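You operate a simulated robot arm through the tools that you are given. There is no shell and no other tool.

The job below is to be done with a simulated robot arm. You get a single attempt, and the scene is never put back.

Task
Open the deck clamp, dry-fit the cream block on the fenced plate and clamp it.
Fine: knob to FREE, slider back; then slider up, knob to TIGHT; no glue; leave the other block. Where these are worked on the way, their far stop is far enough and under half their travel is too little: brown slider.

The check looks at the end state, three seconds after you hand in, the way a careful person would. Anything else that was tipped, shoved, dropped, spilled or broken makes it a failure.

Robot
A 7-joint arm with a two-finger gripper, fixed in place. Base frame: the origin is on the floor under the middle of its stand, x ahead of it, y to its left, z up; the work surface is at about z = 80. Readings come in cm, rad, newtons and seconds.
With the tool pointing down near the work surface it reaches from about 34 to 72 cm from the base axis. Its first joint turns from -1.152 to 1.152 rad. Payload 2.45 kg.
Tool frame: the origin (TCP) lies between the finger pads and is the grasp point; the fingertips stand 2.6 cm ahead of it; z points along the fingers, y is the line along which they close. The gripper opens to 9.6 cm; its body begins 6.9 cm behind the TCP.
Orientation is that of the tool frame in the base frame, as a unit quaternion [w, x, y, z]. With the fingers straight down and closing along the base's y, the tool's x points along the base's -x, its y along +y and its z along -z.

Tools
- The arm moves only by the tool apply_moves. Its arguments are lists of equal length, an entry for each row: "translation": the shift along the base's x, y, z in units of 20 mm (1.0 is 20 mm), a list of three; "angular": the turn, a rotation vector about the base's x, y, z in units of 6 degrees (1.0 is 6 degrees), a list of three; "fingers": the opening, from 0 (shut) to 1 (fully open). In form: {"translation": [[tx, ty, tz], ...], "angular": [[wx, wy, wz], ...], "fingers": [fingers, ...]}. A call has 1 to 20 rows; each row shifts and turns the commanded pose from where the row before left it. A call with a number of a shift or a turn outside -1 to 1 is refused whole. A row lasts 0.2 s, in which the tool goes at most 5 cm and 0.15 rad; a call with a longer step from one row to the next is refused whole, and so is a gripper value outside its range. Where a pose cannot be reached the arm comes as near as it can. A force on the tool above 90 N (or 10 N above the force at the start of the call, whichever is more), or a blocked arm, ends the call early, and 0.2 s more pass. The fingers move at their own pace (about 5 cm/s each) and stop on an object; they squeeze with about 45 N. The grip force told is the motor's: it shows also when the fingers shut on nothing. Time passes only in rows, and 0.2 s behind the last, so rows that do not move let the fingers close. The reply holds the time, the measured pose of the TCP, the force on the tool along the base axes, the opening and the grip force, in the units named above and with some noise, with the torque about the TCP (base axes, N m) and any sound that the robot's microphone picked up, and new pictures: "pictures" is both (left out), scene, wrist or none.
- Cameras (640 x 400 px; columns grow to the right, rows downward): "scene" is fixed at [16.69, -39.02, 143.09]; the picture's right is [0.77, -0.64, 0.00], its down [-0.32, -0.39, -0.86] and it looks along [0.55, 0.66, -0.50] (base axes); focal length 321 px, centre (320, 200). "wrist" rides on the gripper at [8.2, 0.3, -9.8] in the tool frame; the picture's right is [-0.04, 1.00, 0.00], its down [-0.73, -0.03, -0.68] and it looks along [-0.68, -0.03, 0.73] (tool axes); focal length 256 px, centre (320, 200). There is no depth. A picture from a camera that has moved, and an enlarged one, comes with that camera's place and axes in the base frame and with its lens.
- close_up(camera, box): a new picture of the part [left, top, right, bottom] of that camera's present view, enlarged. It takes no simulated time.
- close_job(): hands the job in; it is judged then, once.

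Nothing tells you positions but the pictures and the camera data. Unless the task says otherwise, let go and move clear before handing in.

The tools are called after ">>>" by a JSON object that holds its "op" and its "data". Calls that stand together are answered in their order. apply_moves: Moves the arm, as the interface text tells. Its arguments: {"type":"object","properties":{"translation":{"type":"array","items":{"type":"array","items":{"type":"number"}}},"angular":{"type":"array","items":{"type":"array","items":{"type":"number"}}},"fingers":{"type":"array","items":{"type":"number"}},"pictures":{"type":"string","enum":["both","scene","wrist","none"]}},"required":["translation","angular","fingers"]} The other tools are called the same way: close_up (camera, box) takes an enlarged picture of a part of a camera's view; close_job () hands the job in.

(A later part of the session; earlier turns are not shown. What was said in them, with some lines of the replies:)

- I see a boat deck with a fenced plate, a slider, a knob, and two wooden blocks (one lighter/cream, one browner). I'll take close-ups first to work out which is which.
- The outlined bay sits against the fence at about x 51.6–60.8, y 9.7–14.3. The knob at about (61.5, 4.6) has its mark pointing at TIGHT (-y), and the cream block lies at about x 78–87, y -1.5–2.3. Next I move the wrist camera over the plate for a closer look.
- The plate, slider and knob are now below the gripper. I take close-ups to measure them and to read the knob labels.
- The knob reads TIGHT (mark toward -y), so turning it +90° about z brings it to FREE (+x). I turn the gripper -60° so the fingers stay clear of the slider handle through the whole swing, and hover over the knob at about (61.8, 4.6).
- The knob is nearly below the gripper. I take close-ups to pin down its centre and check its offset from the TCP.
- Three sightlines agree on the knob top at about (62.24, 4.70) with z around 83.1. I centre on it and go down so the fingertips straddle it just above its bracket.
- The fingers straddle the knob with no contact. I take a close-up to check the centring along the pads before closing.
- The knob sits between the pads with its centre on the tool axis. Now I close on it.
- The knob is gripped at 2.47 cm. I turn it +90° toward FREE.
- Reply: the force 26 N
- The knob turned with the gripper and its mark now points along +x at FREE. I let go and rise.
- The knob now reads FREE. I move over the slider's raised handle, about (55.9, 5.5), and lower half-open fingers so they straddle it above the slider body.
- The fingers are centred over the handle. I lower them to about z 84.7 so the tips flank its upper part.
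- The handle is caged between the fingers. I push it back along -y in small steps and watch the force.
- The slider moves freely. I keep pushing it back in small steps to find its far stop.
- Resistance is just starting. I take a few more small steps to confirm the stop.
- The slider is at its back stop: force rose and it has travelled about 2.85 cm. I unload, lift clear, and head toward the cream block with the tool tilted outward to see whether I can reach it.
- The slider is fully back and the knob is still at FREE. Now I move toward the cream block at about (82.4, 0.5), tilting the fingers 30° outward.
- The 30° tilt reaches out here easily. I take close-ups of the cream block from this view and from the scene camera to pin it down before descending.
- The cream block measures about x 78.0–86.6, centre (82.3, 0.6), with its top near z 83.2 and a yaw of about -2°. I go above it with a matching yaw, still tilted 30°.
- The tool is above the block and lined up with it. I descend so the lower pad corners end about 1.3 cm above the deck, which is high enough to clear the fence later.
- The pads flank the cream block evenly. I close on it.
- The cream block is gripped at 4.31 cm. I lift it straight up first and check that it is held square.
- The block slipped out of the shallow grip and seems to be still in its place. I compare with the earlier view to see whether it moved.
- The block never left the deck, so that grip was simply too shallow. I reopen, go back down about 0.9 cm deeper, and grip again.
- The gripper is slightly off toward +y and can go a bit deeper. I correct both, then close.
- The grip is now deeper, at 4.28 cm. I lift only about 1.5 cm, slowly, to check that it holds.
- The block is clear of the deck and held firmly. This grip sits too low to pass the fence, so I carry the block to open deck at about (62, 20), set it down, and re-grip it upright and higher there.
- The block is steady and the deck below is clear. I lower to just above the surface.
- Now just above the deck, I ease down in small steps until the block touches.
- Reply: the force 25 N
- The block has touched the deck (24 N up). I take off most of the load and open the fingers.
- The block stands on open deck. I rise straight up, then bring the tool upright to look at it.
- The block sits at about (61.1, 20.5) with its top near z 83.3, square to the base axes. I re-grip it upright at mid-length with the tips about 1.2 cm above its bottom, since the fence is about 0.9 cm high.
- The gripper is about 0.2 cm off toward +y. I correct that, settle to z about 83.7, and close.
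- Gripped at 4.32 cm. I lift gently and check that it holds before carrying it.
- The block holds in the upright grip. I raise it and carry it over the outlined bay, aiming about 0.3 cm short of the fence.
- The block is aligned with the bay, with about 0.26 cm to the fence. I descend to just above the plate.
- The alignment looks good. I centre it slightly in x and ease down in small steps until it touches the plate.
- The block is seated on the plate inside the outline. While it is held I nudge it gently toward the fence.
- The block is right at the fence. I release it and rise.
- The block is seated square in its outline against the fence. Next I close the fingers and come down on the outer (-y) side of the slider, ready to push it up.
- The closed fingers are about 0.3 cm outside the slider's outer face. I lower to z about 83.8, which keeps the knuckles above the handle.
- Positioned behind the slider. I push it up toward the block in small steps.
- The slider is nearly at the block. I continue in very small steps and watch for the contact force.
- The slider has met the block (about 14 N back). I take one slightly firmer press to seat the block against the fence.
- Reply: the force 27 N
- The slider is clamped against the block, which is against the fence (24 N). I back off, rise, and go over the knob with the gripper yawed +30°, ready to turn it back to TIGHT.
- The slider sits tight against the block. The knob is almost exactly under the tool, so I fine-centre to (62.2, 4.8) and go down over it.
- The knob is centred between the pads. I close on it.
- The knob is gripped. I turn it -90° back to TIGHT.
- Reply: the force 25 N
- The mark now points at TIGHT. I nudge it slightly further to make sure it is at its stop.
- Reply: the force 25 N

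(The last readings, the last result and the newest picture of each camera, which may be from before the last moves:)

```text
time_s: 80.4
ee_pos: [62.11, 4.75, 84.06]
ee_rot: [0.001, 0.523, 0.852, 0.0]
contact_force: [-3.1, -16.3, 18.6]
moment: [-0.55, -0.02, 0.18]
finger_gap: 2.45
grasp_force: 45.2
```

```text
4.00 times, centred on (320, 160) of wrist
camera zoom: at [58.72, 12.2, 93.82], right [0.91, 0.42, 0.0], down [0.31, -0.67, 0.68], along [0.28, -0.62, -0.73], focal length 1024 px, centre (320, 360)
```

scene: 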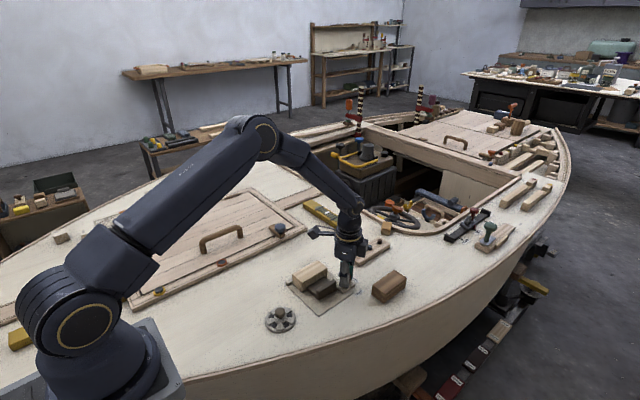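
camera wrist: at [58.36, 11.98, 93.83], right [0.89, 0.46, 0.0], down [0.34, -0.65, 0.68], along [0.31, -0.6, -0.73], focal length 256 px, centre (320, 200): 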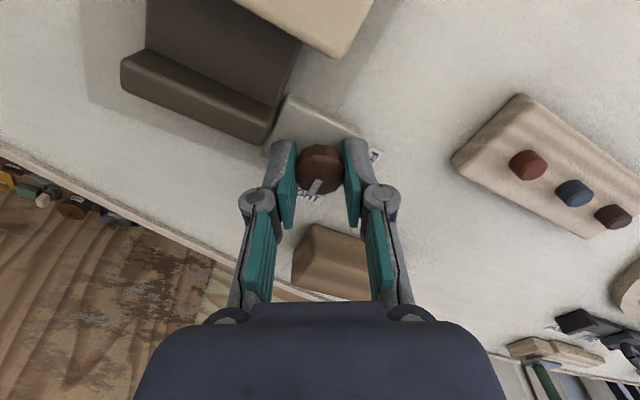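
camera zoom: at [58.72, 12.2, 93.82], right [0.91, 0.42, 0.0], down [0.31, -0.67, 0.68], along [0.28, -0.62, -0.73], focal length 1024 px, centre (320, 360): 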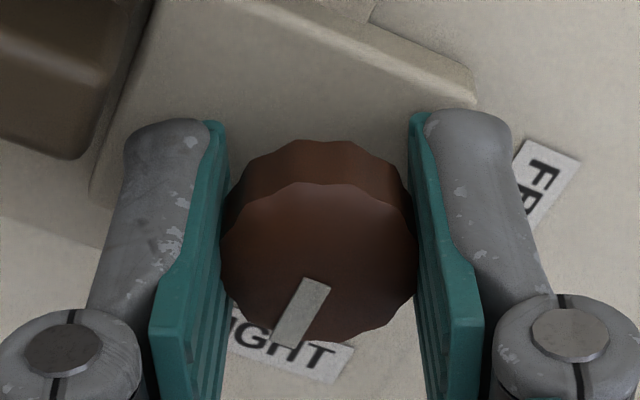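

The knob is at TIGHT with a slight reaction torque. I release and rise clear to inspect.

>>> {"op": "apply_moves", "data": {"translation": [[0, 0, 0], [0, 0, 0], [0, 0, 0.5], [0, 0, 0.9], [0, 0, 1], [0, 0, 1], [0, 0, 1], [0, 0, 1], [-0.5, 0, 1], [-0.5, 0, 0.6], [-0.5, 0, 0], [-0.5, 0, 0], [-0.5, 0, 0], [-0.5, 0, 0], [0, 0, 0]], "angular": [[0, 0, 0], [0, 0, 0], [0, 0, 0], [0, 0, 0], [0, 0, 1], [0, 0, 1], [0, 0, 1], [0, 0, 1], [0, 0, 1], [0, 0, 1], [0, 0, 1], [0, 0, 1], [0, 0, 1], [0, 0, 1], [0, 0, 0.5]], "fingers": [0.42, 0.42, 0.42, 0.42, 0.42, 0.42, 0.42, 0.42, 0.42, 0.42, 0.42, 0.42, 0.42, 0.42, 0.42]}}

>>> {"op": "close_up", "data": {"camera": "scene", "box": [280, 255, 376, 315]}}

>>> {"op": "close_up", "data": {"camera": "wrist", "box": [240, 0, 480, 150]}}

```text
time_s: 83.6
ee_pos: [56.37, 5.01, 97.91]
ee_rot: [0.0, -0.001, 1.0, 0.0]
contact_force: [0.7, -0.1, -0.1]
moment: [0.0, -0.03, -0.01]
finger_gap: 4.03
grasp_force: 0.0
camera wrist: at [48.01, 5.27, 107.81], right [0.04, 1.0, 0.0], down [0.73, -0.03, 0.68], along [0.68, -0.03, -0.73], focal length 256 px, centre (320, 200)
```

scene: 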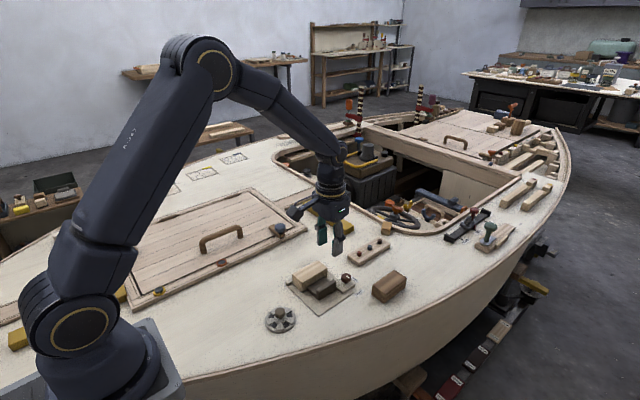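
wrist: 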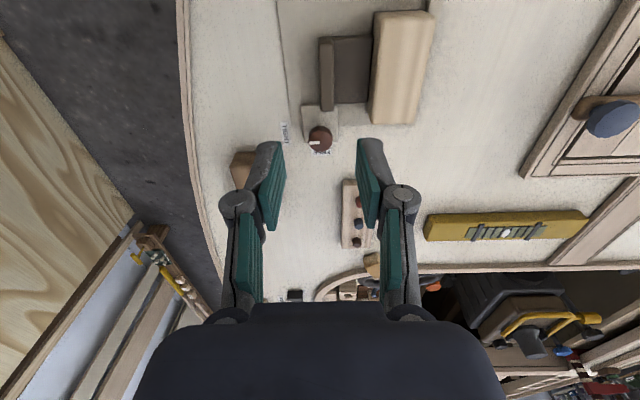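

```text
6.67 times, centred on (328, 285) of scene
camera zoom: at [16.69, -39.02, 143.09], right [0.77, -0.64, 0.0], down [-0.32, -0.39, -0.86], along [0.55, 0.66, -0.5], focal length 2140 px, centre (267, -367)
```

zoom: 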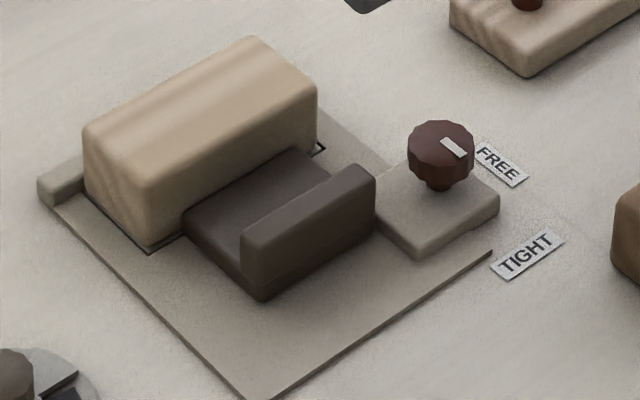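

```text
2.67 times, centred on (360, 75) of wrist
camera zoom: at [48.01, 5.27, 107.81], right [0.04, 1.0, 0.0], down [0.73, -0.03, 0.68], along [0.68, -0.03, -0.73], focal length 683 px, centre (213, 533)
```

zoom: 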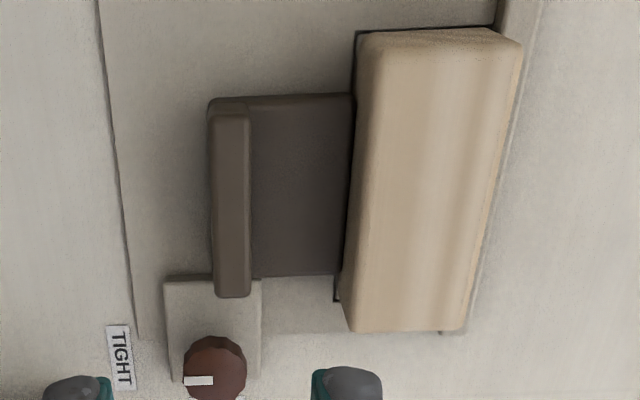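

The cream block sits in its outline against the fence, the slider is up against it, and the knob reads TIGHT. The brown block and everything else are where they started, and the arm is clear, so I hand in.

>>> {"op": "close_job", "data": {}}

```text
The job is handed in.
```

The cream block is dry-fitted on the fenced plate and clamped, and I've handed the job in. I don't have the check's result yet.

- **Opening the clamp:** I turned the knob to FREE and pushed the slider back about 2.85 cm, to its stop.
- **Fitting the block:** My first grip on the block was too shallow and slipped, but the block stayed put. I gripped it deeper, set it down on clear deck beside the plate, and re-gripped it higher to get past the fence. It now sits inside the outline, against the fence, with no glue.
- **Clamping:** I pushed the slider up until it pressed the block against the fence (about 24 N), then turned the knob back to TIGHT.

In the last pictures the other block and the rest of the deck looked undisturbed, and the arm was clear.
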